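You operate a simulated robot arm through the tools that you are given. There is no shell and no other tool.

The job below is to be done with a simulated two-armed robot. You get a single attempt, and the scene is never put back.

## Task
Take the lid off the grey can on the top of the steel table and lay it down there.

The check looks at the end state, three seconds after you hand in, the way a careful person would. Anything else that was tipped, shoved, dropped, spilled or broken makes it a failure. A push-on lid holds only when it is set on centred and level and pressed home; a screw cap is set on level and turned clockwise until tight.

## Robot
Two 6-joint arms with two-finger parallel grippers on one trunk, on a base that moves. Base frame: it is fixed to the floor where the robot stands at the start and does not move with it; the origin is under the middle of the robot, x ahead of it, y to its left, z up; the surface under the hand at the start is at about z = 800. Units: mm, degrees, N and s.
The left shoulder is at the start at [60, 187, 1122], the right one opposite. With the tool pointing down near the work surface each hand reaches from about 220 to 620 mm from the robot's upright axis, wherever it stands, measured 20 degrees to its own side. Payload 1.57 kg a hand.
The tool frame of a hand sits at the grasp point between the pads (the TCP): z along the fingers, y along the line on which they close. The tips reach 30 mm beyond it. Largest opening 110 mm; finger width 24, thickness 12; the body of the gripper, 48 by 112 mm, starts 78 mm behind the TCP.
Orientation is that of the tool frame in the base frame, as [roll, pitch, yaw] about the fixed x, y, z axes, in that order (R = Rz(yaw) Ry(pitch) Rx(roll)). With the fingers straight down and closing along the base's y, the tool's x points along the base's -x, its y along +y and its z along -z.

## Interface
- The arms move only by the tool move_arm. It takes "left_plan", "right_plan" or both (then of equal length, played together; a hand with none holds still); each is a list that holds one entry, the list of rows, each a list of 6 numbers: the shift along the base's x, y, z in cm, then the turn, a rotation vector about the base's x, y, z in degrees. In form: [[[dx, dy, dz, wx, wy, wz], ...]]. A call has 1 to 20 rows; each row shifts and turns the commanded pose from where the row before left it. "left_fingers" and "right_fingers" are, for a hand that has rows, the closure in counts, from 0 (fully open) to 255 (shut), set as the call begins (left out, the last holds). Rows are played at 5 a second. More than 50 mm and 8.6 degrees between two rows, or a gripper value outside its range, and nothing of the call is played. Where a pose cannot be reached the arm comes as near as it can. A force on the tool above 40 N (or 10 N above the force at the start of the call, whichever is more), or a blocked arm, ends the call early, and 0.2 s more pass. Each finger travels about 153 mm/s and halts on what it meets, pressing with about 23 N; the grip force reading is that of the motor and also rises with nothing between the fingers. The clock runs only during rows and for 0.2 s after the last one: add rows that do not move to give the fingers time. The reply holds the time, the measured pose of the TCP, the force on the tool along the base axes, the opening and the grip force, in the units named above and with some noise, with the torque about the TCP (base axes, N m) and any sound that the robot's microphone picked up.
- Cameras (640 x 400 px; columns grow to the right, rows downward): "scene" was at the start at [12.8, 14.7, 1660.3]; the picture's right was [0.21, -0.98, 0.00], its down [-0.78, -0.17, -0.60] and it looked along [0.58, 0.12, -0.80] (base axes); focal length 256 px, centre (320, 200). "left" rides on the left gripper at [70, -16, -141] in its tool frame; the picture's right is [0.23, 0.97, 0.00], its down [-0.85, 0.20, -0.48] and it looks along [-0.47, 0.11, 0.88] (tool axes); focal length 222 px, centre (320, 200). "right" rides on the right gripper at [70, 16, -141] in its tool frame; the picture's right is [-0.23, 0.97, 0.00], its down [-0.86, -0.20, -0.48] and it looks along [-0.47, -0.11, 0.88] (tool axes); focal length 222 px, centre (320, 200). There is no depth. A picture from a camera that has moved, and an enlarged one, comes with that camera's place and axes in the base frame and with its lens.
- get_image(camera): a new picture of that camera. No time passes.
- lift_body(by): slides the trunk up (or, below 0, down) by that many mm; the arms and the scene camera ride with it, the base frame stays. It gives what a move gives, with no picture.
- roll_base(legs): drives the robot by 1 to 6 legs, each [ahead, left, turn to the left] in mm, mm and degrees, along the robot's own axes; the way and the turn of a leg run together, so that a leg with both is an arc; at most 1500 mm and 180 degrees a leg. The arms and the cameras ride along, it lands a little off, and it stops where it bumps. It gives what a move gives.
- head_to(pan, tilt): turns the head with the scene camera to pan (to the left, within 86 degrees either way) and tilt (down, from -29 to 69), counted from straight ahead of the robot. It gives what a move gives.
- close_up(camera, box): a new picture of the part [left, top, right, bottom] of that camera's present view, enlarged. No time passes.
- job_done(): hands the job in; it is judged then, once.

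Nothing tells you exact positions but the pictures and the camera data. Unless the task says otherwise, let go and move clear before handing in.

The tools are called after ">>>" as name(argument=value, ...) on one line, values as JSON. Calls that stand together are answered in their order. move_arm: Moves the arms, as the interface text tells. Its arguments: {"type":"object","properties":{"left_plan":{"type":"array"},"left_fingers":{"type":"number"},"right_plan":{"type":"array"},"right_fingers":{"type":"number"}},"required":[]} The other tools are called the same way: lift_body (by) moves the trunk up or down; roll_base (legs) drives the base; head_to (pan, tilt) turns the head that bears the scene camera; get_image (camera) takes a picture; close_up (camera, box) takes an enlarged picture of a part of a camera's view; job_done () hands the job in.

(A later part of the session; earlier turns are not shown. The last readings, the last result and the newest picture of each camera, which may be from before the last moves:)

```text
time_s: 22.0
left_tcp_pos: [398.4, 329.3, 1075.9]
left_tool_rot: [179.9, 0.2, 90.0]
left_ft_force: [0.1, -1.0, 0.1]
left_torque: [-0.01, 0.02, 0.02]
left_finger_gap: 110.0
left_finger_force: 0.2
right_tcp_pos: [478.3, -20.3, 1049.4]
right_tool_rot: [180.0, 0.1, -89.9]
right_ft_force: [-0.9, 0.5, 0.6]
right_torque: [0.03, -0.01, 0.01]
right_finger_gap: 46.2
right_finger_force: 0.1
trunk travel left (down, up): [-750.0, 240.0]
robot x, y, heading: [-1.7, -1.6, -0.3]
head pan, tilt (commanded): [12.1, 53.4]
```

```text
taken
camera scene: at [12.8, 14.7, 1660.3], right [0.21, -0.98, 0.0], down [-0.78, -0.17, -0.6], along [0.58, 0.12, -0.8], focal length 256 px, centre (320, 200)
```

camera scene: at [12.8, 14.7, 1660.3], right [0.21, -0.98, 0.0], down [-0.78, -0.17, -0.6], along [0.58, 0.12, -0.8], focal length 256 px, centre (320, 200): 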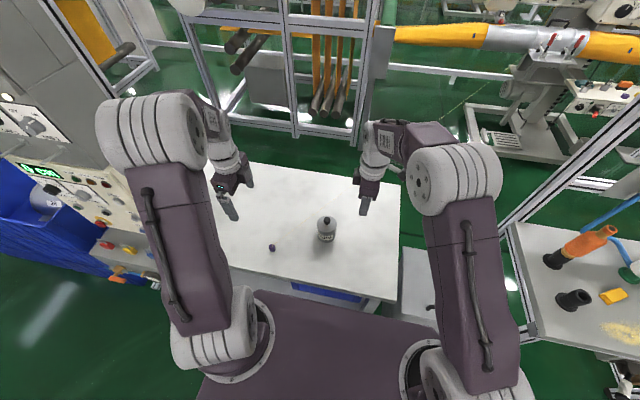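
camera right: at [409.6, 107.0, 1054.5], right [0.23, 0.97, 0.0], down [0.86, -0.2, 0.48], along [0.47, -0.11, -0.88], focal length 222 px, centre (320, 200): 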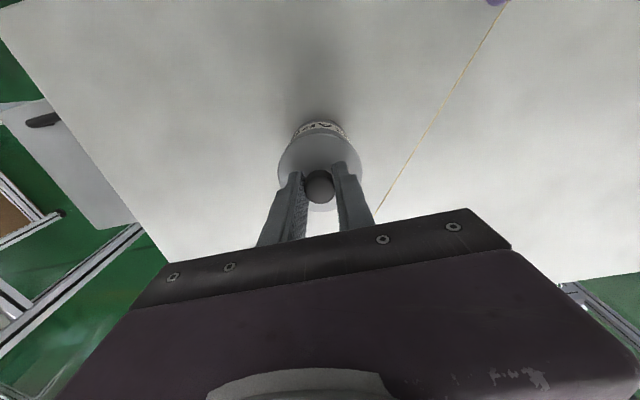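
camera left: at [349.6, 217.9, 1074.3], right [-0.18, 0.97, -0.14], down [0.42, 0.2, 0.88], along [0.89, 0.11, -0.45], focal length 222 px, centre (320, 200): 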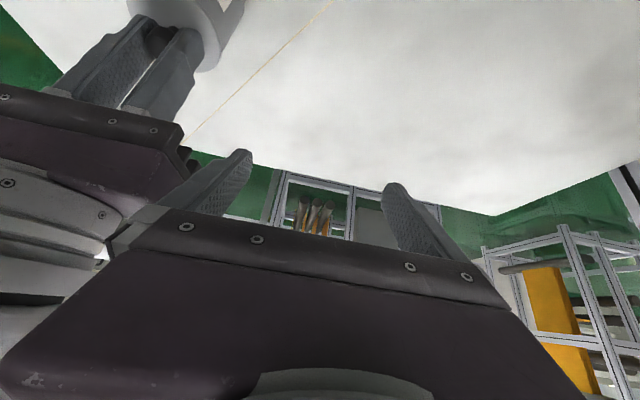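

Both turns tracked exactly. Now I'll tilt the right hand 45° so its fingers point toward +y and down, staying high and to the right of the can, and open it to about 84 mm.

>>> move_arm(right_plan=[[[0.02, -0.1, -0.6, 5, 0, 0], [0, -0.1, -0.6, 5, 0, 0], [0, -0.1, -0.6, 5, 0, 0], [0, -0.1, -0.6, 5, 0, 0], [0, -0.1, -0.6, 5, 0, 0], [0, -0.1, -0.6, 5, 0, 0], [0, -0.1, -0.6, 5, 0, 0], [0, -0.1, -0.6, 5, 0, 0], [0, -0.1, -0.6, 5, 0, 0], [0, 0, 0, 0, 0, 0], [0, 0, 0, 0, 0, 0]]], right_fingers=60)

>>> get_image(camera="scene")

>>> get_image(camera="right")

```text
time_s: 24.4
left_tcp_pos: [400.6, 329.3, 1077.1]
left_tool_rot: [179.9, 0.1, 90.1]
left_ft_force: [-0.3, 0.9, -0.8]
left_torque: [0.01, -0.01, 0.03]
left_finger_gap: 109.7
left_finger_force: 0.0
right_tcp_pos: [479.4, -29.1, 993.9]
right_tool_rot: [-180.0, 45.0, -90.0]
right_ft_force: [0.1, -0.1, -0.8]
right_torque: [-0.01, 0.03, -0.02]
right_finger_gap: 84.1
right_finger_force: 0.0
trunk travel left (down, up): [-750.0, 240.0]
robot x, y, heading: [-1.3, 2.1, -0.1]
head pan, tilt (commanded): [12.1, 53.4]
```

```text
taken
camera scene: at [12.8, 14.7, 1660.3], right [0.21, -0.98, 0.0], down [-0.78, -0.17, -0.6], along [0.58, 0.12, -0.8], focal length 256 px, centre (320, 200)
```

scene: 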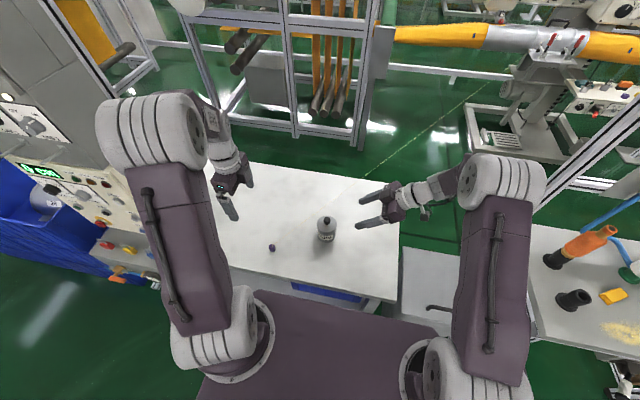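

```text
taken
camera right: at [463.3, -177.9, 1044.5], right [-0.97, 0.16, 0.16], down [0.2, 0.27, 0.94], along [0.11, 0.95, -0.29], focal length 222 px, centre (320, 200)
```

right: 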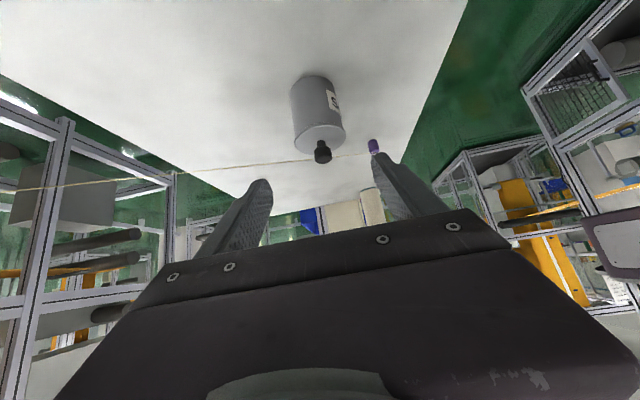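

The right hand reached the 45° tilt exactly. I'll use this side view to check the lid's rim and can height before moving in.

>>> close_up(camera="right", box=[270, 60, 390, 180])

```text
3.33 times, centred on (330, 120) of right
camera zoom: at [463.3, -177.9, 1044.5], right [-0.97, 0.16, 0.16], down [0.2, 0.27, 0.94], along [0.11, 0.95, -0.29], focal length 740 px, centre (287, 467)
```

zoom: 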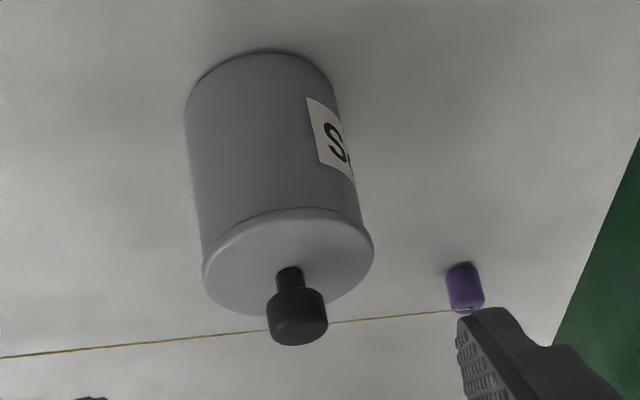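

The side view confirms a lid with a thin skirt just overlapping the can body, so gripping at z ≈ 820–855 is below it. I'll move the right hand in along its finger axis, stopping short to check the straddle.

>>> move_arm(right_plan=[[[0.01, 0.86, -1.61, 0, 0, 0], [0.01, 0.86, -1.61, 0, 0, 0], [0.01, 0.86, -1.61, 0, 0, 0], [0.01, 0.86, -1.61, 0, 0, 0], [0.01, 0.86, -1.61, 0, 0, 0], [0, 0.8, -0.8, 0, 0, 0], [0, 0.8, -0.8, 0, 0, 0], [0, 0.8, -0.8, 0, 0, 0], [0, 0, 0, 0, 0, 0], [0, 0, 0, 0, 0, 0]]])

>>> get_image(camera="right")

>>> close_up(camera="scene", box=[280, 170, 408, 270])

```text
time_s: 26.6
left_tcp_pos: [400.6, 330.2, 1076.2]
left_tool_rot: [179.9, 0.0, 90.1]
left_ft_force: [-0.8, 0.0, 0.9]
left_torque: [0.0, 0.01, 0.01]
left_finger_gap: 110.1
left_finger_force: 0.0
right_tcp_pos: [479.7, 38.8, 888.8]
right_tool_rot: [-180.0, 45.0, -89.9]
right_ft_force: [-0.2, 0.6, 0.0]
right_torque: [0.03, -0.01, 0.0]
right_finger_gap: 84.4
right_finger_force: 0.0
trunk travel left (down, up): [-750.0, 240.0]
robot x, y, heading: [-0.1, -0.7, 0.0]
head pan, tilt (commanded): [12.1, 53.4]
```

```text
taken
camera right: at [463.6, -110.7, 939.6], right [-0.97, 0.16, 0.16], down [0.2, 0.27, 0.94], along [0.11, 0.95, -0.29], focal length 222 px, centre (320, 200)
```

right: 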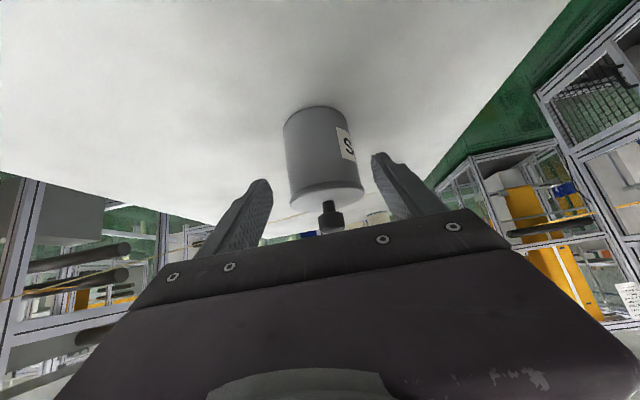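

```text
4.00 times, centred on (344, 220) of scene
camera zoom: at [12.8, 14.7, 1660.3], right [0.21, -0.98, 0.0], down [-0.79, -0.17, -0.6], along [0.58, 0.12, -0.8], focal length 1026 px, centre (224, 120)
```

zoom: 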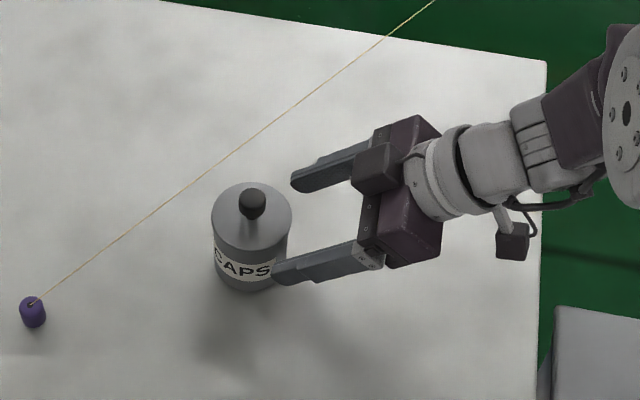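

The fingers straddle the can evenly with the thread clear beyond the far finger. I'll advance the last 38 mm along the axis, below the thread's height.

>>> move_arm(right_plan=[[[0.01, 0.76, -0.76, 0, 0, 0], [0.01, 0.76, -0.76, 0, 0, 0], [0, 0.76, -0.76, 0, 0, 0], [0, 0.76, -0.76, 0, 0, 0], [0, 0.76, -0.76, 0, 0, 0], [0, 0, 0, 0, 0, 0], [0, 0, 0, 0, 0, 0]]])

>>> get_image(camera="right")

>>> close_up(camera="scene", box=[290, 180, 386, 260])

```text
time_s: 28.2
left_tcp_pos: [399.9, 329.6, 1076.4]
left_tool_rot: [179.9, 0.2, 90.2]
left_ft_force: [-0.1, -0.7, 0.4]
left_torque: [-0.02, 0.0, 0.02]
left_finger_gap: 109.9
left_finger_force: 0.1
right_tcp_pos: [478.5, 77.2, 852.0]
right_tool_rot: [179.9, 45.0, -90.1]
right_ft_force: [-0.3, 0.1, -0.2]
right_torque: [0.02, 0.0, 0.06]
right_finger_gap: 84.2
right_finger_force: 0.1
trunk travel left (down, up): [-750.0, 240.0]
robot x, y, heading: [-1.2, -4.8, 0.1]
head pan, tilt (commanded): [12.1, 53.4]
```

```text
taken
camera right: at [463.7, -72.6, 902.0], right [-0.97, 0.16, 0.16], down [0.2, 0.27, 0.94], along [0.11, 0.95, -0.29], focal length 222 px, centre (320, 200)
```

right: 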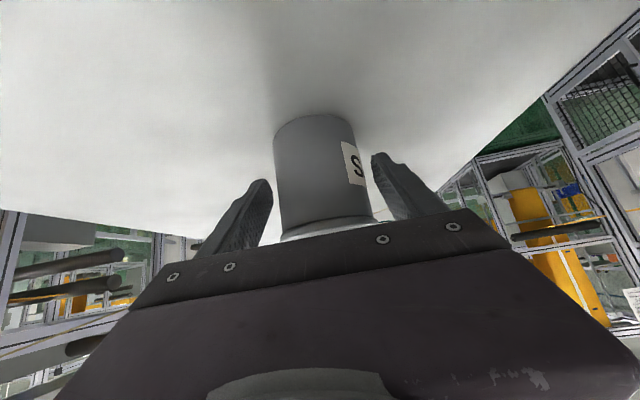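

```text
5.00 times, centred on (338, 220) of scene
camera zoom: at [12.8, 14.7, 1660.3], right [0.21, -0.98, 0.0], down [-0.78, -0.17, -0.6], along [0.58, 0.12, -0.8], focal length 1282 px, centre (230, 100)
```

zoom: 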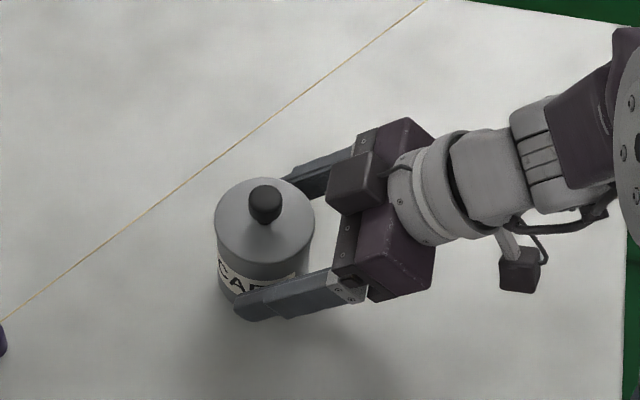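

The can is between the fingers. Before closing, I want to check a block that sits on top of the right gripper and its counterpart on the left hand, since the hands will work close together.

>>> close_up(camera="scene", box=[190, 120, 270, 230])

>>> get_image(camera="left")

>>> close_up(camera="scene", box=[326, 190, 390, 250])

```text
3.64 times, centred on (230, 175) of scene
camera zoom: at [12.8, 14.7, 1660.3], right [0.21, -0.98, 0.0], down [-0.78, -0.17, -0.6], along [0.58, 0.12, -0.8], focal length 932 px, centre (647, 291)
```

zoom: 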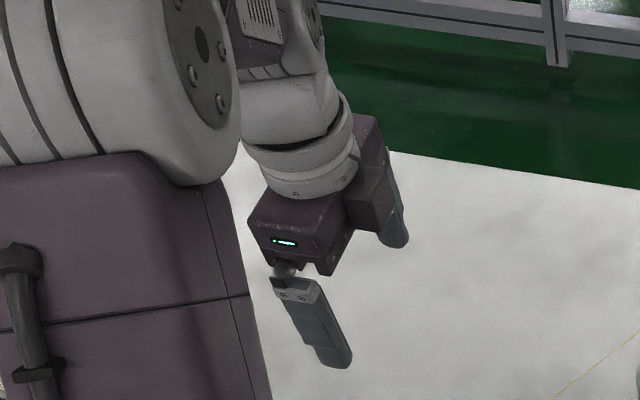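

```text
taken
camera left: at [383.5, 399.2, 1216.8], right [0.97, 0.23, 0.0], down [0.2, -0.85, 0.48], along [0.11, -0.47, -0.88], focal length 222 px, centre (320, 200)
```

left: 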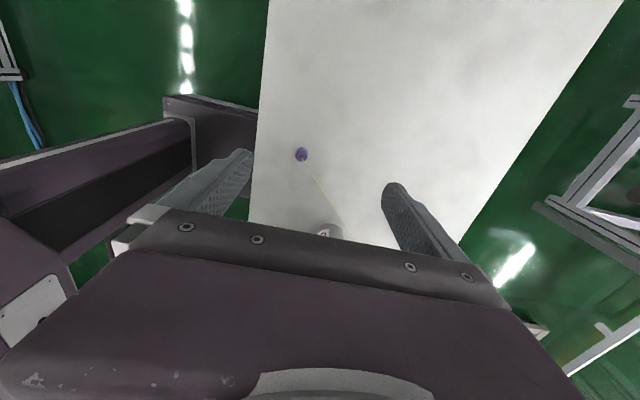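

```text
6.67 times, centred on (358, 220) of scene
camera zoom: at [12.8, 14.7, 1660.3], right [0.21, -0.98, 0.0], down [-0.78, -0.17, -0.6], along [0.58, 0.12, -0.8], focal length 1710 px, centre (67, 67)
```

zoom: 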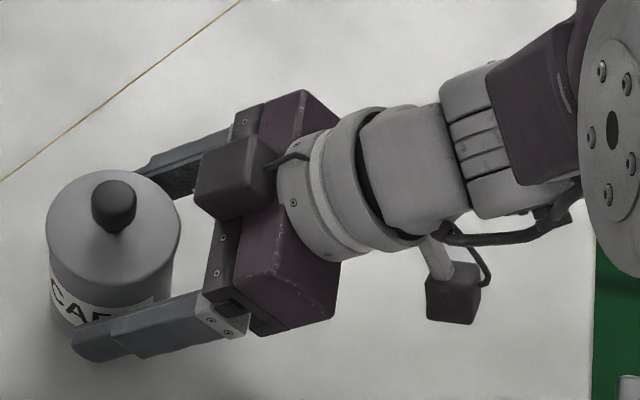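

The block on each gripper would leave only about 15–18 mm between the hands at 45° tilt. I'll tip the right hand 12° flatter, in place around the can with 6 mm clearance each side, to open up more room.

>>> move_arm(right_plan=[[[0, 0, -0.1, 3, 0, 0], [0, 0, -0.1, 3, 0, 0], [0, 0, -0.1, 3, 0, 0], [0, 0, -0.1, 3, 0, 0], [0, 0, 0, 0, 0, 0], [0, 0, 0, 0, 0, 0]]])

>>> get_image(camera="right")

>>> close_up(camera="scene", box=[310, 190, 390, 250])

```text
time_s: 29.6
left_tcp_pos: [399.9, 329.1, 1076.2]
left_tool_rot: [179.9, 0.1, 90.2]
left_ft_force: [0.6, -0.4, 0.5]
left_torque: [-0.01, 0.05, -0.02]
left_finger_gap: 110.2
left_finger_force: 0.1
right_tcp_pos: [479.4, 76.6, 848.4]
right_tool_rot: [-179.9, 57.0, -89.9]
right_ft_force: [-0.4, 0.1, 0.0]
right_torque: [-0.01, 0.02, -0.01]
right_finger_gap: 84.1
right_finger_force: 0.1
trunk travel left (down, up): [-750.0, 240.0]
robot x, y, heading: [1.1, -1.4, -0.1]
head pan, tilt (commanded): [12.1, 53.4]
```

```text
taken
camera right: at [464.0, -80.1, 866.2], right [-0.97, 0.12, 0.19], down [0.2, 0.06, 0.98], along [0.11, 0.99, -0.09], focal length 222 px, centre (320, 200)
```

right: 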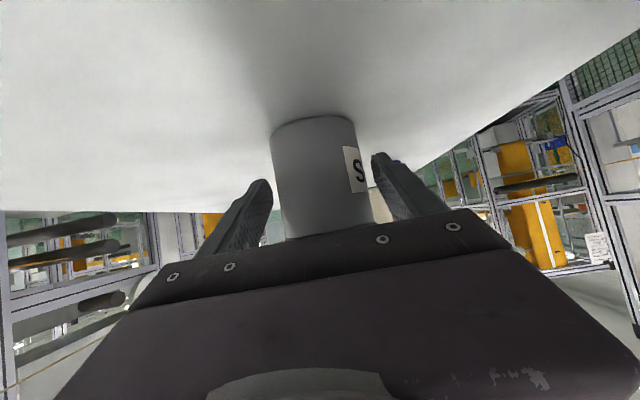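

```text
6.67 times, centred on (350, 220) of scene
camera zoom: at [12.8, 14.7, 1660.3], right [0.21, -0.98, 0.0], down [-0.78, -0.17, -0.6], along [0.58, 0.12, -0.8], focal length 1710 px, centre (120, 67)
```

zoom: 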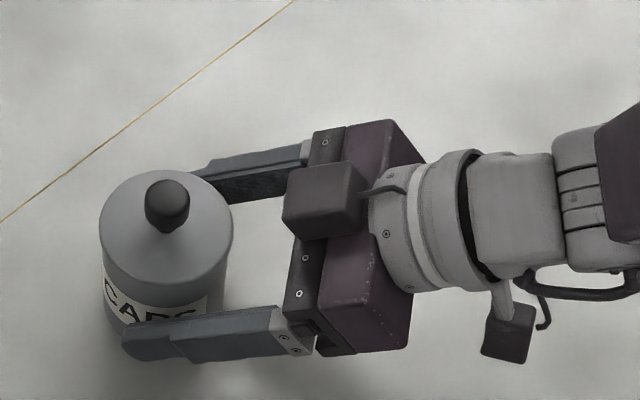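

There is now ample room above the can. I'll close the right hand on the can body.

>>> move_arm(right_plan=[[[0, 0, 0, 0, 0, 0], [0, 0, 0, 0, 0, 0], [0, 0, 0, 0, 0, 0]]], right_fingers=255)

>>> get_image(camera="right")

>>> close_up(camera="scene", box=[310, 190, 390, 250])

```text
time_s: 30.4
left_tcp_pos: [400.6, 328.4, 1076.0]
left_tool_rot: [179.9, 0.1, 90.2]
left_ft_force: [-0.5, 0.7, 0.2]
left_torque: [-0.03, -0.01, 0.02]
left_finger_gap: 109.7
left_finger_force: 0.0
right_tcp_pos: [480.6, 75.7, 848.4]
right_tool_rot: [180.0, 57.0, -90.0]
right_ft_force: [1.9, 0.1, 0.9]
right_torque: [-0.01, -0.1, -0.06]
right_finger_gap: 65.7
right_finger_force: 23.1
trunk travel left (down, up): [-750.0, 240.0]
robot x, y, heading: [-0.5, 0.5, 0.0]
head pan, tilt (commanded): [12.1, 53.4]
```

```text
taken
camera right: at [464.1, -80.1, 866.3], right [-0.97, 0.12, 0.19], down [0.2, 0.06, 0.98], along [0.11, 0.99, -0.09], focal length 222 px, centre (320, 200)
```

right: 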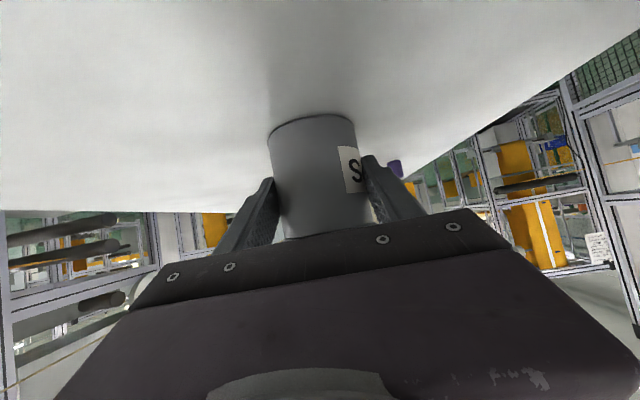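

```text
6.67 times, centred on (350, 220) of scene
camera zoom: at [12.8, 14.6, 1660.3], right [0.21, -0.98, 0.0], down [-0.79, -0.17, -0.6], along [0.58, 0.12, -0.8], focal length 1710 px, centre (120, 67)
```

zoom: 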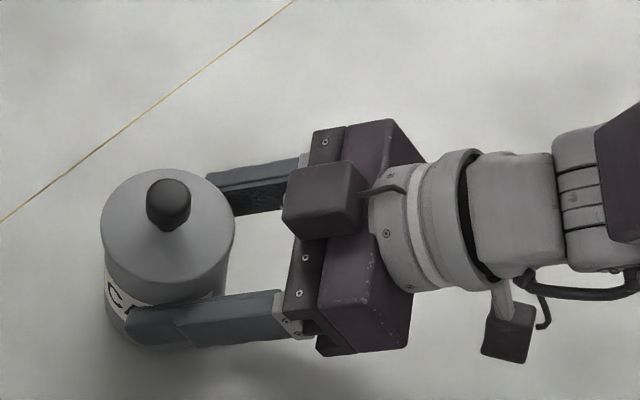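

The can body is gripped at 65.7 mm with barely a millimetre of shift. Now I'll bring the left hand over the knob at height, fingers narrowed to 46 mm.

>>> move_arm(left_plan=[[[0.81, -2.387, 0, 0, 0, 0], [0.81, -2.387, 0, 0, 0, 0], [0.81, -2.387, 0, 0, 0, 0], [0.81, -2.387, 0, 0, 0, 0], [0.81, -2.387, 0, 0, 0, 0], [0.81, -2.387, 0, 0, 0, 0], [0.81, -2.387, 0, 0, 0, 0], [0.81, -2.387, 0, 0, 0, 0], [0.81, -2.387, 0, 0, 0, 0], [0.81, -2.387, 0, 0, 0, 0], [0, 0, 0, 0, 0, 0], [0, 0, 0, 0, 0, 0]]], left_fingers=148)

>>> get_image(camera="left")

>>> get_image(camera="scene")

```text
time_s: 33.0
left_tcp_pos: [481.4, 90.2, 1076.6]
left_tool_rot: [179.9, 0.2, 90.2]
left_ft_force: [0.1, -0.2, 0.3]
left_torque: [0.0, 0.0, 0.0]
left_finger_gap: 46.4
left_finger_force: 0.1
right_tcp_pos: [480.2, 76.0, 848.5]
right_tool_rot: [180.0, 57.1, -90.0]
right_ft_force: [0.1, 0.5, 0.4]
right_torque: [0.01, -0.03, 0.0]
right_finger_gap: 65.4
right_finger_force: 23.2
trunk travel left (down, up): [-750.0, 240.0]
robot x, y, heading: [-1.8, -1.5, -0.0]
head pan, tilt (commanded): [12.1, 53.4]
```

```text
taken
camera left: at [464.9, 160.1, 1216.7], right [0.97, 0.23, 0.0], down [0.2, -0.85, 0.48], along [0.11, -0.47, -0.88], focal length 222 px, centre (320, 200)
```

left: 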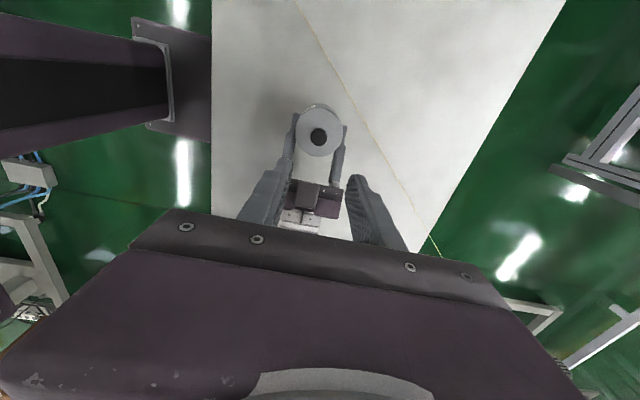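

```text
taken
camera scene: at [12.9, 14.6, 1660.3], right [0.21, -0.98, 0.0], down [-0.79, -0.17, -0.6], along [0.58, 0.12, -0.8], focal length 256 px, centre (320, 200)
```

scene: 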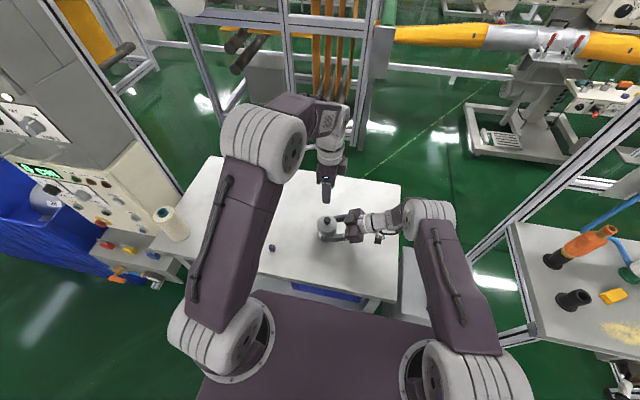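

The left hand is over the knob. I'll zoom for centring and for clearance from the right gripper's block and the thread.

>>> close_up(camera="left", box=[250, 90, 390, 210])

>>> close_up(camera="left", box=[290, 100, 350, 160])

```text
3.33 times, centred on (320, 150) of left
camera zoom: at [464.9, 160.1, 1216.7], right [0.97, 0.23, 0.0], down [0.2, -0.85, 0.48], along [0.11, -0.47, -0.88], focal length 740 px, centre (320, 367)
```

zoom: 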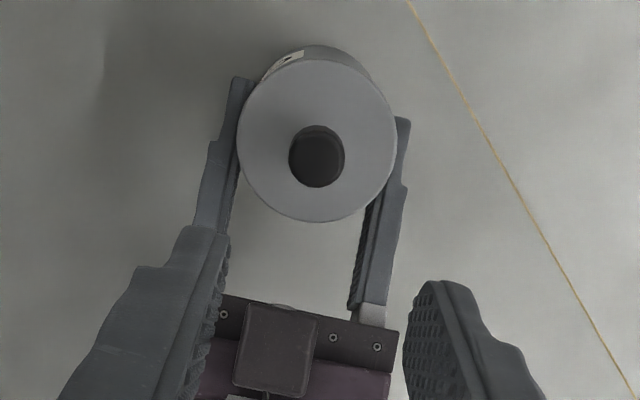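

```text
6.67 times, centred on (320, 130) of left
camera zoom: at [464.9, 160.1, 1216.7], right [0.97, 0.23, 0.0], down [0.2, -0.85, 0.48], along [0.11, -0.47, -0.88], focal length 1481 px, centre (320, 667)
```

zoom: 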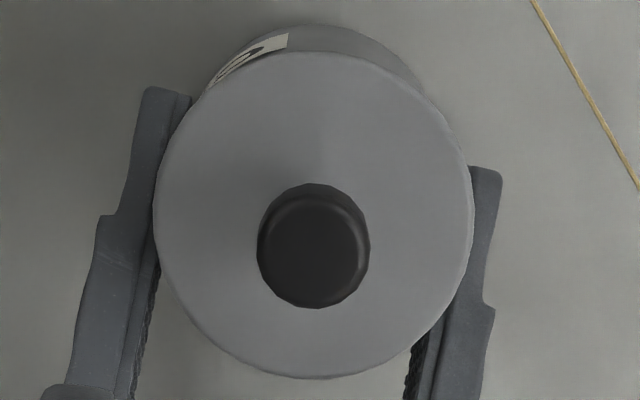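

The knob is at ≈(480, 89) and everything is clear. I'll descend to just above gripping depth and look again.

>>> move_arm(left_plan=[[[-0.08, -0.09, -1.5, 0, 0, 0], [0, 0, -2.0, 0, 0, 0], [0, 0, -2.0, 0, 0, 0], [0, 0, -2.0, 0, 0, 0], [0, 0, -2.0, 0, 0, 0], [0, 0, -2.0, 0, 0, 0], [0, 0, -2.0, 0, 0, 0], [0, 0, -1.0, 0, 0, 0], [0, 0, -0.5, 0, 0, 0], [0, 0, 0, 0, 0, 0], [0, 0, 0, 0, 0, 0]]])

>>> get_image(camera="left")

>>> close_up(camera="scene", box=[290, 170, 386, 250])

>>> get_image(camera="right")

```text
time_s: 35.4
left_tcp_pos: [480.3, 90.4, 927.3]
left_tool_rot: [-180.0, 0.1, 90.2]
left_ft_force: [0.2, 0.3, -0.2]
left_torque: [0.02, 0.02, 0.02]
left_finger_gap: 46.2
left_finger_force: 0.0
right_tcp_pos: [479.5, 75.7, 848.8]
right_tool_rot: [-180.0, 57.0, -90.0]
right_ft_force: [0.8, -0.5, -0.1]
right_torque: [-0.03, -0.02, -0.04]
right_finger_gap: 65.4
right_finger_force: 22.7
trunk travel left (down, up): [-750.0, 240.0]
robot x, y, heading: [-3.0, -2.1, 0.1]
head pan, tilt (commanded): [12.1, 53.4]
```

```text
taken
camera left: at [463.5, 158.9, 1066.8], right [0.97, 0.23, 0.0], down [0.2, -0.85, 0.48], along [0.11, -0.47, -0.88], focal length 222 px, centre (320, 200)
```

left: 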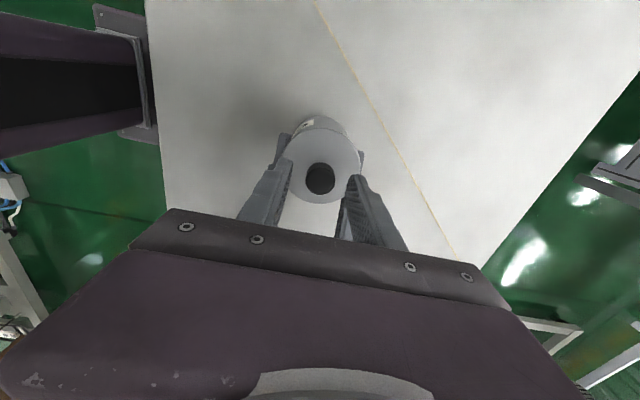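

```text
5.00 times, centred on (338, 210) of scene
camera zoom: at [12.8, 14.6, 1660.3], right [0.21, -0.98, 0.0], down [-0.78, -0.17, -0.6], along [0.58, 0.12, -0.8], focal length 1282 px, centre (230, 150)
```

zoom: 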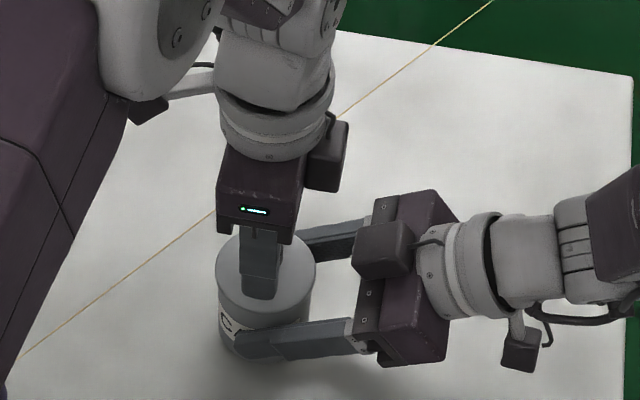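

```text
taken
camera right: at [464.0, -80.1, 866.2], right [-0.97, 0.12, 0.19], down [0.2, 0.06, 0.98], along [0.11, 0.99, -0.09], focal length 222 px, centre (320, 200)
```

right: 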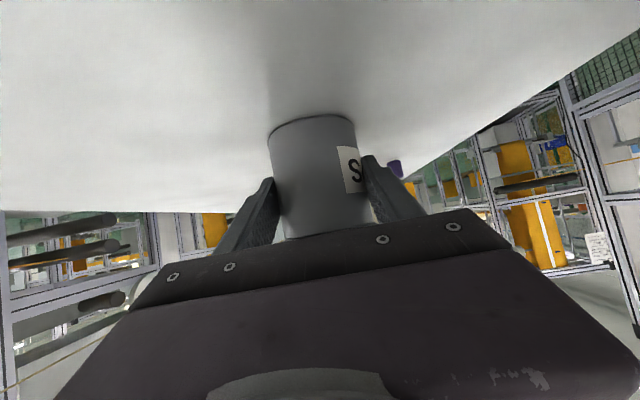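

The knob is centred between the left fingers. I'll descend the last 13 mm slowly, then close.

>>> move_arm(left_plan=[[[0.05, 0, -0.4, 0, 0, 0], [0, 0, -0.4, 0, 0, 0], [0, 0, -0.3, 0, 0, 0], [0, 0, -0.2, 0, 0, 0], [0, 0, 0, 0, 0, 0]]])

>>> move_arm(left_plan=[[[0, 0, 0, 0, 0, 0], [0, 0, 0, 0, 0, 0], [0, 0, 0, 0, 0, 0], [0, 0, 0, 0, 0, 0]]], left_fingers=255)

>>> close_up(camera="left", box=[240, 100, 400, 220])

>>> close_up(camera="scene", box=[300, 190, 364, 250])

```text
time_s: 36.6
left_tcp_pos: [479.9, 89.8, 914.2]
left_tool_rot: [179.9, 0.1, 90.1]
left_ft_force: [0.1, -0.7, 0.3]
left_torque: [0.0, 0.04, -0.03]
left_finger_gap: 46.0
left_finger_force: 0.0
right_tcp_pos: [480.3, 75.3, 848.3]
right_tool_rot: [179.9, 57.0, -90.0]
right_ft_force: [-0.3, -0.2, 0.6]
right_torque: [-0.03, 0.02, -0.02]
right_finger_gap: 65.4
right_finger_force: 22.4
trunk travel left (down, up): [-750.0, 240.0]
robot x, y, heading: [0.8, -2.8, -0.1]
head pan, tilt (commanded): [12.1, 53.4]
```

```text
time_s: 37.6
left_tcp_pos: [480.7, 88.5, 912.5]
left_tool_rot: [179.9, 0.1, 90.2]
left_ft_force: [-3.8, -1.2, 3.0]
left_torque: [-0.04, 0.06, 0.03]
left_finger_gap: 22.7
left_finger_force: 22.6
right_tcp_pos: [480.3, 74.9, 848.7]
right_tool_rot: [179.9, 57.0, -90.0]
right_ft_force: [4.4, 1.9, -1.1]
right_torque: [-0.1, 0.13, -0.13]
right_finger_gap: 65.0
right_finger_force: 22.6
trunk travel left (down, up): [-750.0, 240.0]
robot x, y, heading: [2.6, 0.5, -0.3]
head pan, tilt (commanded): [12.1, 53.4]
```

```text
3.33 times, centred on (320, 160) of left
camera zoom: at [464.1, 158.9, 1053.4], right [0.97, 0.23, 0.0], down [0.2, -0.85, 0.48], along [0.11, -0.47, -0.88], focal length 740 px, centre (320, 333)
```

zoom: 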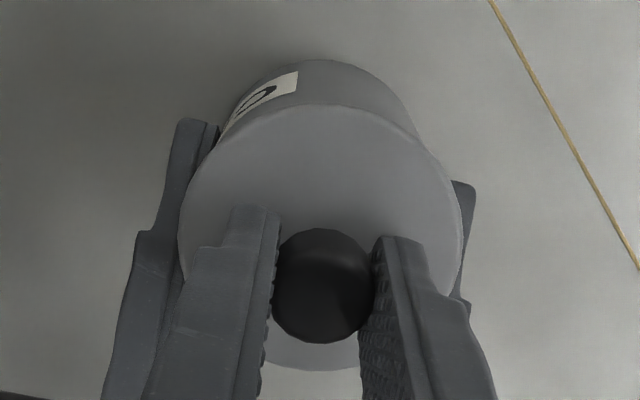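

```text
6.67 times, centred on (332, 220) of scene
camera zoom: at [12.8, 14.6, 1660.3], right [0.21, -0.98, 0.0], down [-0.78, -0.17, -0.6], along [0.58, 0.12, -0.8], focal length 1710 px, centre (240, 67)
```

zoom: 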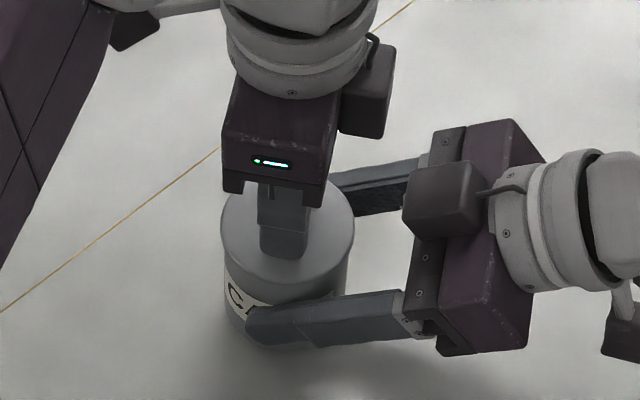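

Both grips hold: knob at 22.7 mm, can at 65 mm, with only a few newtons between them. Now I'll pull up in half-millimetre steps and watch the force.

>>> move_arm(left_plan=[[[0, 0, 0.05, 0, 0, 0], [0, 0, 0.05, 0, 0, 0], [0, 0, 0.05, 0, 0, 0], [0, 0, 0.05, 0, 0, 0]]])

>>> close_up(camera="scene", box=[300, 190, 364, 250])

```text
time_s: 38.6
left_tcp_pos: [480.2, 90.1, 915.2]
left_tool_rot: [179.8, 0.1, 90.3]
left_ft_force: [0.4, -0.3, 0.4]
left_torque: [0.0, 0.01, -0.03]
left_finger_gap: 22.1
left_finger_force: 23.1
right_tcp_pos: [480.1, 76.8, 847.6]
right_tool_rot: [-180.0, 57.1, -89.9]
right_ft_force: [0.5, 1.0, -0.8]
right_torque: [-0.03, -0.03, 0.01]
right_finger_gap: 65.1
right_finger_force: 22.9
trunk travel left (down, up): [-750.0, 240.0]
robot x, y, heading: [1.0, -1.9, -0.2]
head pan, tilt (commanded): [12.1, 53.4]
heard: snap
```

```text
6.67 times, centred on (332, 220) of scene
camera zoom: at [12.6, 14.6, 1660.3], right [0.21, -0.98, 0.0], down [-0.78, -0.17, -0.6], along [0.58, 0.12, -0.8], focal length 1710 px, centre (240, 67)
```

zoom: 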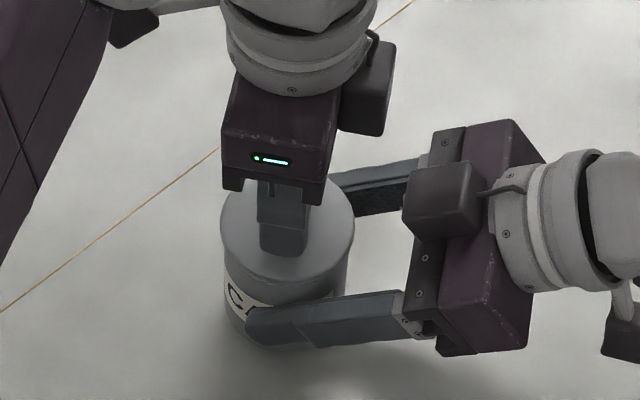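

A snap was heard and the forces dropped to zero, so the push-on lid has popped free. I'll lift it straight up slowly, first 20 mm, and check.

>>> move_arm(left_plan=[[[0, 0, 0.2, 0, 0, 0], [0, 0, 0.3, 0, 0, 0], [0, 0, 0.5, 0, 0, 0], [0, 0, 0.5, 0, 0, 0], [0, 0, 0.5, 0, 0, 0], [0, 0, 0, 0, 0, 0]]])

>>> get_image(camera="right")

>>> close_up(camera="scene", box=[300, 190, 364, 250])

```text
time_s: 40.0
left_tcp_pos: [480.2, 89.1, 936.1]
left_tool_rot: [179.9, 0.1, 90.2]
left_ft_force: [-0.5, 0.2, -0.4]
left_torque: [0.02, -0.01, 0.03]
left_finger_gap: 22.6
left_finger_force: 22.2
right_tcp_pos: [480.5, 75.7, 848.6]
right_tool_rot: [-180.0, 56.9, -90.1]
right_ft_force: [-0.3, -0.1, -0.5]
right_torque: [-0.02, -0.04, 0.02]
right_finger_gap: 65.0
right_finger_force: 23.2
trunk travel left (down, up): [-750.0, 240.0]
robot x, y, heading: [2.8, -1.4, 0.0]
head pan, tilt (commanded): [12.1, 53.4]
```

```text
taken
camera right: at [464.0, -80.1, 866.2], right [-0.97, 0.12, 0.19], down [0.2, 0.06, 0.98], along [0.11, 0.99, -0.09], focal length 222 px, centre (320, 200)
```

right: 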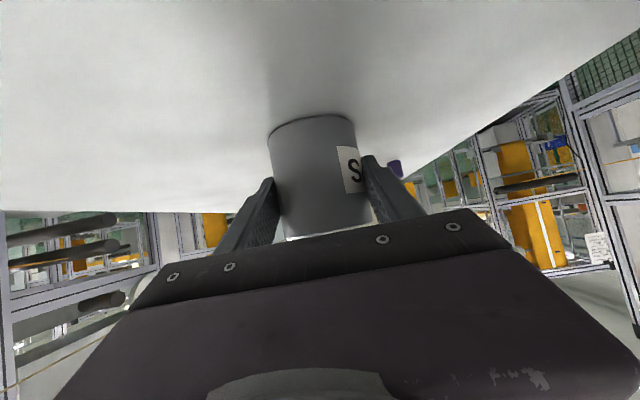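

```text
6.67 times, centred on (332, 220) of scene
camera zoom: at [12.8, 14.6, 1660.3], right [0.21, -0.98, 0.0], down [-0.78, -0.17, -0.6], along [0.58, 0.12, -0.8], focal length 1710 px, centre (240, 67)
```

zoom: 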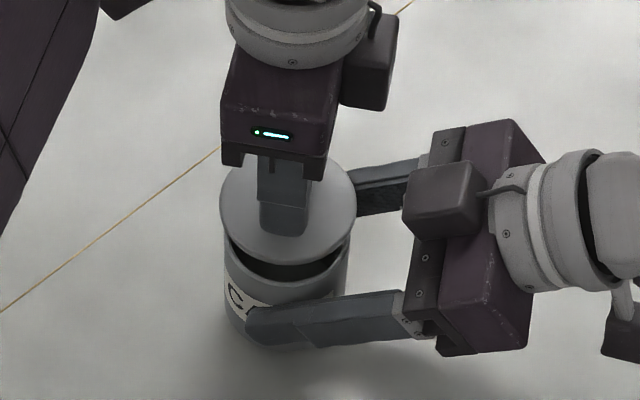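

The lid is clear of the can. I'll raise it another 100 mm straight up, and then release the can with the right hand.

>>> move_arm(left_plan=[[[0, 0, 1.0, 0, 0, 0], [0, 0, 1.5, 0, 0, 0], [0, 0, 1.5, 0, 0, 0], [0, 0, 1.5, 0, 0, 0], [0, 0, 1.5, 0, 0, 0], [0, 0, 1.5, 0, 0, 0], [0, 0, 1.5, 0, 0, 0], [0, 0, 0, 0, 0, 0]]])

>>> move_arm(right_plan=[[[0, 0, 0, 0, 0, 0], [0, 0, 0, 0, 0, 0], [0, 0, 0, 0, 0, 0]]], right_fingers=60)

>>> close_up(camera="scene", box=[290, 170, 386, 260])

>>> get_image(camera="right")

>>> get_image(camera="left")

```text
time_s: 41.8
left_tcp_pos: [482.7, 89.5, 1035.3]
left_tool_rot: [179.9, 0.1, 90.2]
left_ft_force: [0.3, -0.1, -1.2]
left_torque: [0.01, 0.0, 0.01]
left_finger_gap: 22.6
left_finger_force: 22.9
right_tcp_pos: [481.1, 76.4, 848.2]
right_tool_rot: [180.0, 57.0, -90.0]
right_ft_force: [-0.2, -0.5, 0.4]
right_torque: [-0.02, -0.03, 0.02]
right_finger_gap: 65.1
right_finger_force: 23.3
trunk travel left (down, up): [-750.0, 240.0]
robot x, y, heading: [0.5, 3.0, -0.0]
head pan, tilt (commanded): [12.1, 53.4]
```

```text
time_s: 42.6
left_tcp_pos: [481.7, 89.2, 1034.3]
left_tool_rot: [179.9, 0.0, 90.2]
left_ft_force: [0.1, 0.2, -1.3]
left_torque: [-0.01, -0.01, -0.01]
left_finger_gap: 22.3
left_finger_force: 23.1
right_tcp_pos: [479.8, 75.7, 848.9]
right_tool_rot: [180.0, 56.9, -90.0]
right_ft_force: [-0.5, -0.3, 0.4]
right_torque: [-0.02, 0.01, 0.0]
right_finger_gap: 84.1
right_finger_force: 0.1
trunk travel left (down, up): [-750.0, 240.0]
robot x, y, heading: [-1.8, -2.6, 0.1]
head pan, tilt (commanded): [12.1, 53.4]
```

```text
4.44 times, centred on (338, 215) of scene
camera zoom: at [12.9, 14.7, 1660.3], right [0.21, -0.98, 0.0], down [-0.79, -0.17, -0.6], along [0.58, 0.12, -0.8], focal length 1140 px, centre (240, 133)
```

zoom: 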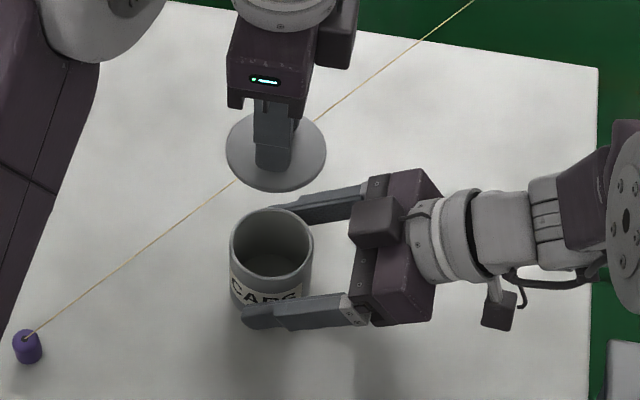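

```text
taken
camera right: at [464.0, -80.1, 866.2], right [-0.97, 0.12, 0.19], down [0.2, 0.06, 0.98], along [0.11, 0.99, -0.09], focal length 222 px, centre (320, 200)
```

right: 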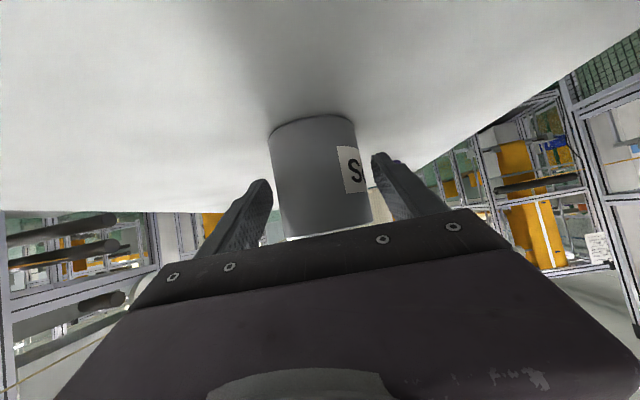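

```text
taken
camera left: at [464.6, 158.7, 1175.5], right [0.97, 0.23, 0.0], down [0.2, -0.85, 0.48], along [0.11, -0.47, -0.88], focal length 222 px, centre (320, 200)
```

left: 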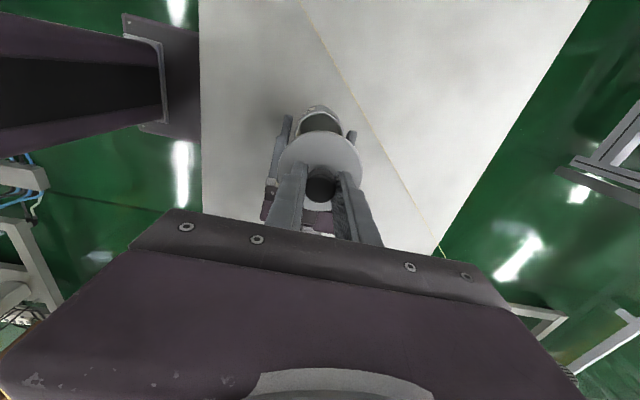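

The can is standing open and the lid is in the left hand. I'll back the right hand out along its finger axis, then up and to the right.

>>> move_arm(right_plan=[[[0, -0.84, 0.545, 0, 0, 0], [0, -0.84, 0.545, 0, 0, 0], [0, -0.84, 0.545, 0, 0, 0], [0, -0.84, 0.545, 0, 0, 0], [0, -0.84, 0.545, 0, 0, 0], [0, -1.26, 0.82, 0, 0, 0], [0, -1.26, 0.82, 0, 0, 0], [0, -1.26, 0.82, 0, 0, 0], [0, -1.26, 0.82, 0, 0, 0], [0, -1.0, 1.5, 0, 0, 0], [0, -1.0, 1.5, 0, 0, 0], [0, -1.0, 1.5, 0, 0, 0], [0, -1.0, 1.5, 0, 0, 0], [0, -1.0, 1.5, 0, 0, 0], [0, 0, 0, 0, 0, 0]]])

>>> get_image(camera="scene")

>>> get_image(camera="right")

```text
time_s: 45.8
left_tcp_pos: [481.6, 88.3, 1035.1]
left_tool_rot: [179.8, 0.1, 90.2]
left_ft_force: [0.3, 0.2, -0.5]
left_torque: [0.01, 0.0, -0.03]
left_finger_gap: 22.4
left_finger_force: 23.2
right_tcp_pos: [480.4, -66.6, 982.9]
right_tool_rot: [179.9, 56.9, -90.0]
right_ft_force: [-0.4, 0.5, -0.2]
right_torque: [0.06, 0.03, 0.0]
right_finger_gap: 84.3
right_finger_force: 0.0
trunk travel left (down, up): [-750.0, 240.0]
robot x, y, heading: [3.0, 0.3, -0.0]
head pan, tilt (commanded): [12.1, 53.4]
```

```text
taken
camera scene: at [13.1, 14.7, 1660.3], right [0.21, -0.98, 0.0], down [-0.79, -0.17, -0.6], along [0.58, 0.12, -0.8], focal length 256 px, centre (320, 200)
```

scene: 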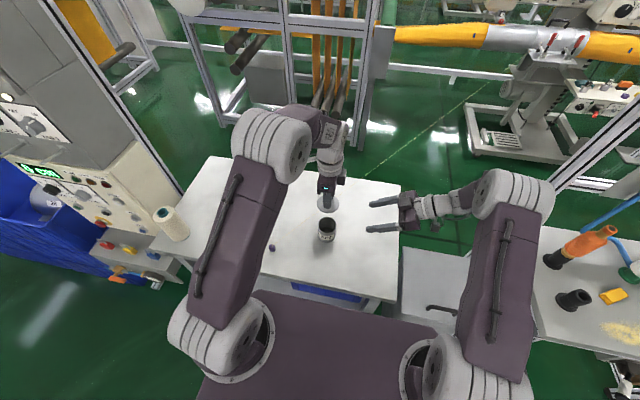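

```text
taken
camera right: at [464.2, -222.4, 1001.2], right [-0.97, 0.12, 0.19], down [0.2, 0.06, 0.98], along [0.11, 0.99, -0.09], focal length 222 px, centre (320, 200)
```

right: 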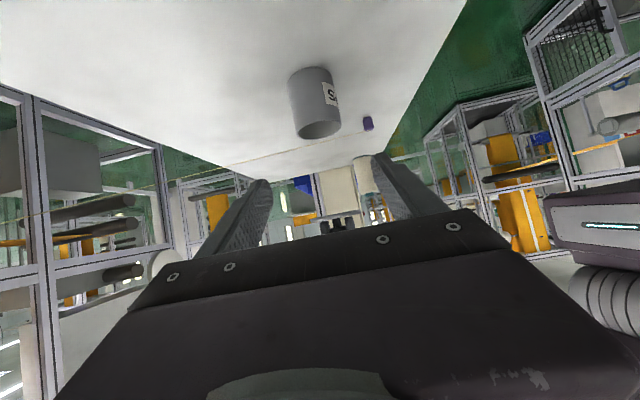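

The can is undisturbed. I'll carry the lid to a clear spot near (375, 60), well away from the thread, can and table edge, and lower it part way to check its underside height.

>>> move_arm(left_plan=[[[-1.77, -0.48, 0, 0, 0, 0], [-1.77, -0.48, 0, 0, 0, 0], [-1.77, -0.48, 0, 0, 0, 0], [-1.77, -0.48, 0, 0, 0, 0], [-1.77, -0.48, 0, 0, 0, 0], [-1.77, -0.48, 0, 0, 0, 0], [0, 0, -1.5, 0, 0, 0], [0, 0, -1.5, 0, 0, 0], [0, 0, -1.5, 0, 0, 0], [0, 0, -1.5, 0, 0, 0], [0, 0, -1.5, 0, 0, 0], [0, 0, -1.5, 0, 0, 0], [0, 0, -1.5, 0, 0, 0], [0, 0, -1.5, 0, 0, 0], [0, 0, -1.5, 0, 0, 0], [0, 0, 0, 0, 0, 0], [0, 0, 0, 0, 0, 0]]])

>>> get_image(camera="scene")

>>> close_up(camera="right", box=[290, 40, 490, 200])

>>> get_image(camera="left")

```text
time_s: 49.4
left_tcp_pos: [375.4, 59.7, 899.8]
left_tool_rot: [179.8, 0.1, 90.2]
left_ft_force: [0.6, 0.5, -0.3]
left_torque: [0.0, 0.0, -0.03]
left_finger_gap: 22.2
left_finger_force: 22.7
right_tcp_pos: [480.1, -66.7, 983.2]
right_tool_rot: [179.9, 57.0, -89.9]
right_ft_force: [0.8, -1.1, 0.5]
right_torque: [0.03, 0.01, -0.01]
right_finger_gap: 84.3
right_finger_force: 0.1
trunk travel left (down, up): [-750.0, 240.0]
robot x, y, heading: [-1.2, -2.3, 0.0]
head pan, tilt (commanded): [12.1, 53.4]
```

```text
taken
camera scene: at [12.8, 14.6, 1660.3], right [0.21, -0.98, 0.0], down [-0.79, -0.17, -0.6], along [0.58, 0.12, -0.8], focal length 256 px, centre (320, 200)
```

scene: 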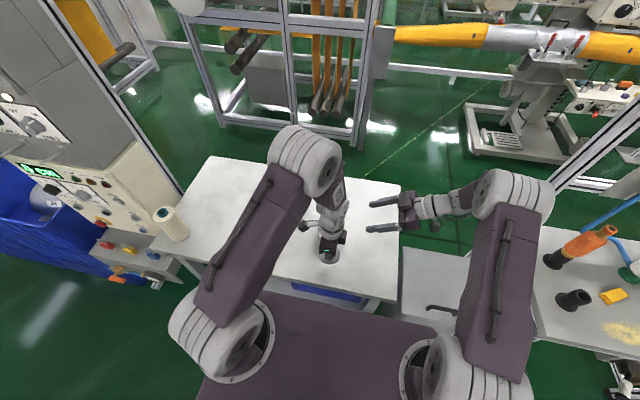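

```text
2.50 times, centred on (390, 120) of right
camera zoom: at [464.1, -222.3, 1001.0], right [-0.97, 0.12, 0.19], down [0.2, 0.06, 0.98], along [0.11, 0.99, -0.09], focal length 555 px, centre (145, 400)
```

zoom: 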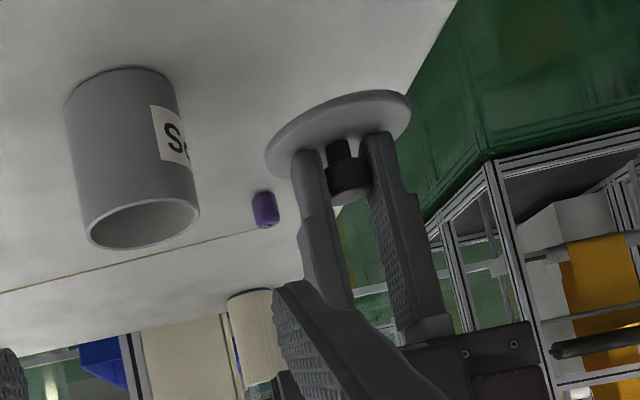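

```text
taken
camera left: at [357.7, 130.0, 1040.3], right [0.97, 0.23, 0.0], down [0.2, -0.85, 0.48], along [0.11, -0.47, -0.88], focal length 222 px, centre (320, 200)
```

left: 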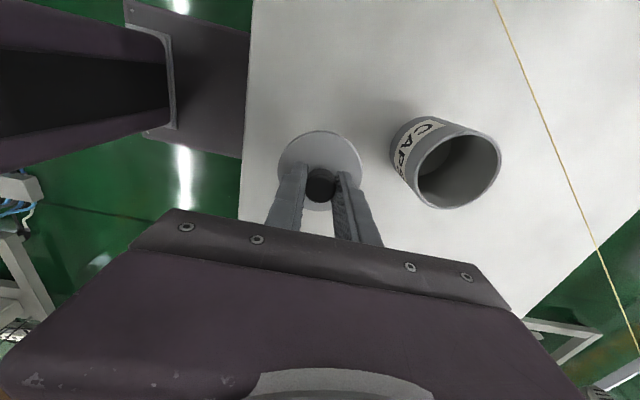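

The lid hangs level, a thin disc, with its underside about 45 mm below the TCP, and the table is at z ≈ 800. I'll lower 40 mm then check before the final touch-down.

>>> move_arm(left_plan=[[[0, 0, -1.0, 0, 0, 0], [0, 0, -1.0, 0, 0, 0], [0, 0, -1.0, 0, 0, 0], [0, 0, -0.6, 0, 0, 0], [0, 0, -0.4, 0, 0, 0], [0, 0, 0, 0, 0, 0]]])

>>> close_up(camera="right", box=[360, 40, 460, 120])

>>> close_up(camera="scene", box=[300, 230, 364, 280])

>>> close_up(camera="left", box=[250, 100, 390, 220])

```text
time_s: 50.8
left_tcp_pos: [374.2, 61.2, 859.9]
left_tool_rot: [180.0, 0.1, 90.1]
left_ft_force: [0.0, 0.2, -0.6]
left_torque: [0.0, -0.02, 0.0]
left_finger_gap: 22.3
left_finger_force: 22.9
right_tcp_pos: [481.3, -65.9, 983.4]
right_tool_rot: [179.9, 57.0, -90.0]
right_ft_force: [0.0, 0.0, 0.4]
right_torque: [0.03, 0.0, 0.02]
right_finger_gap: 84.3
right_finger_force: 0.0
trunk travel left (down, up): [-750.0, 240.0]
robot x, y, heading: [3.2, -1.6, -0.5]
head pan, tilt (commanded): [12.1, 53.4]
```

```text
5.00 times, centred on (410, 80) of right
camera zoom: at [464.1, -222.3, 1001.0], right [-0.97, 0.12, 0.19], down [0.2, 0.06, 0.98], along [0.11, 0.99, -0.09], focal length 1111 px, centre (-130, 800)
```

zoom: 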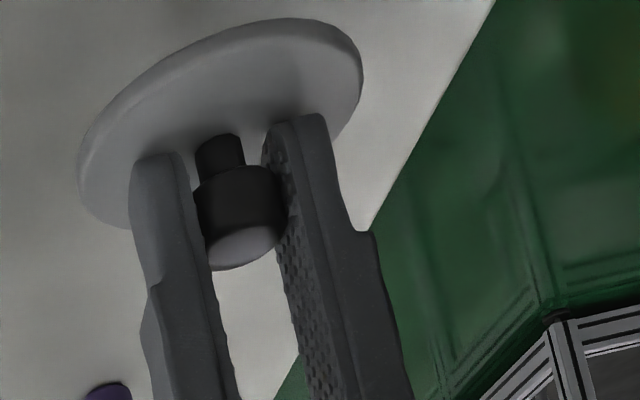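

```text
8.00 times, centred on (332, 255) of scene
camera zoom: at [12.8, 14.6, 1660.3], right [0.21, -0.98, 0.0], down [-0.78, -0.17, -0.6], along [0.58, 0.12, -0.8], focal length 2052 px, centre (224, -240)
```

zoom: 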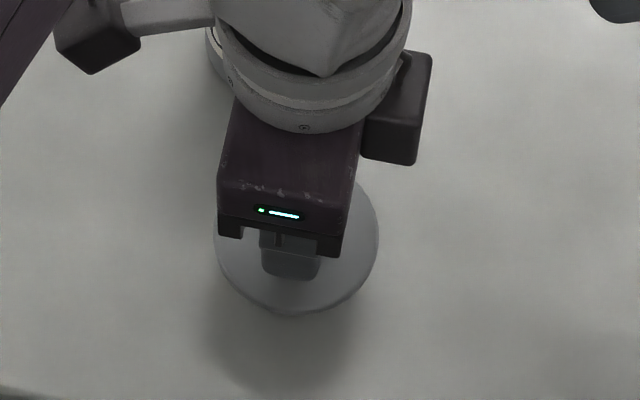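

```text
3.33 times, centred on (320, 160) of left
camera zoom: at [358.0, 130.4, 1000.5], right [0.97, 0.23, 0.0], down [0.2, -0.85, 0.48], along [0.11, -0.47, -0.88], focal length 740 px, centre (320, 333)
```

zoom: 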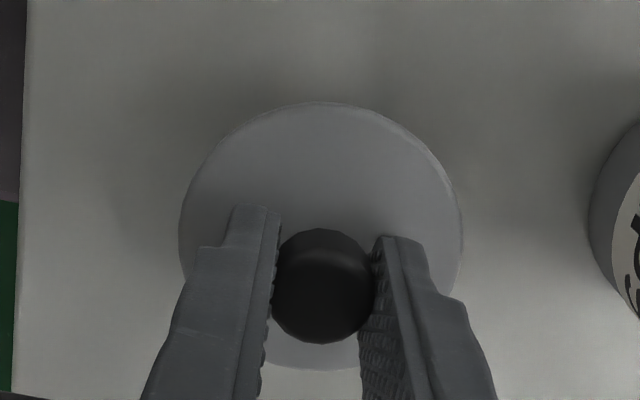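

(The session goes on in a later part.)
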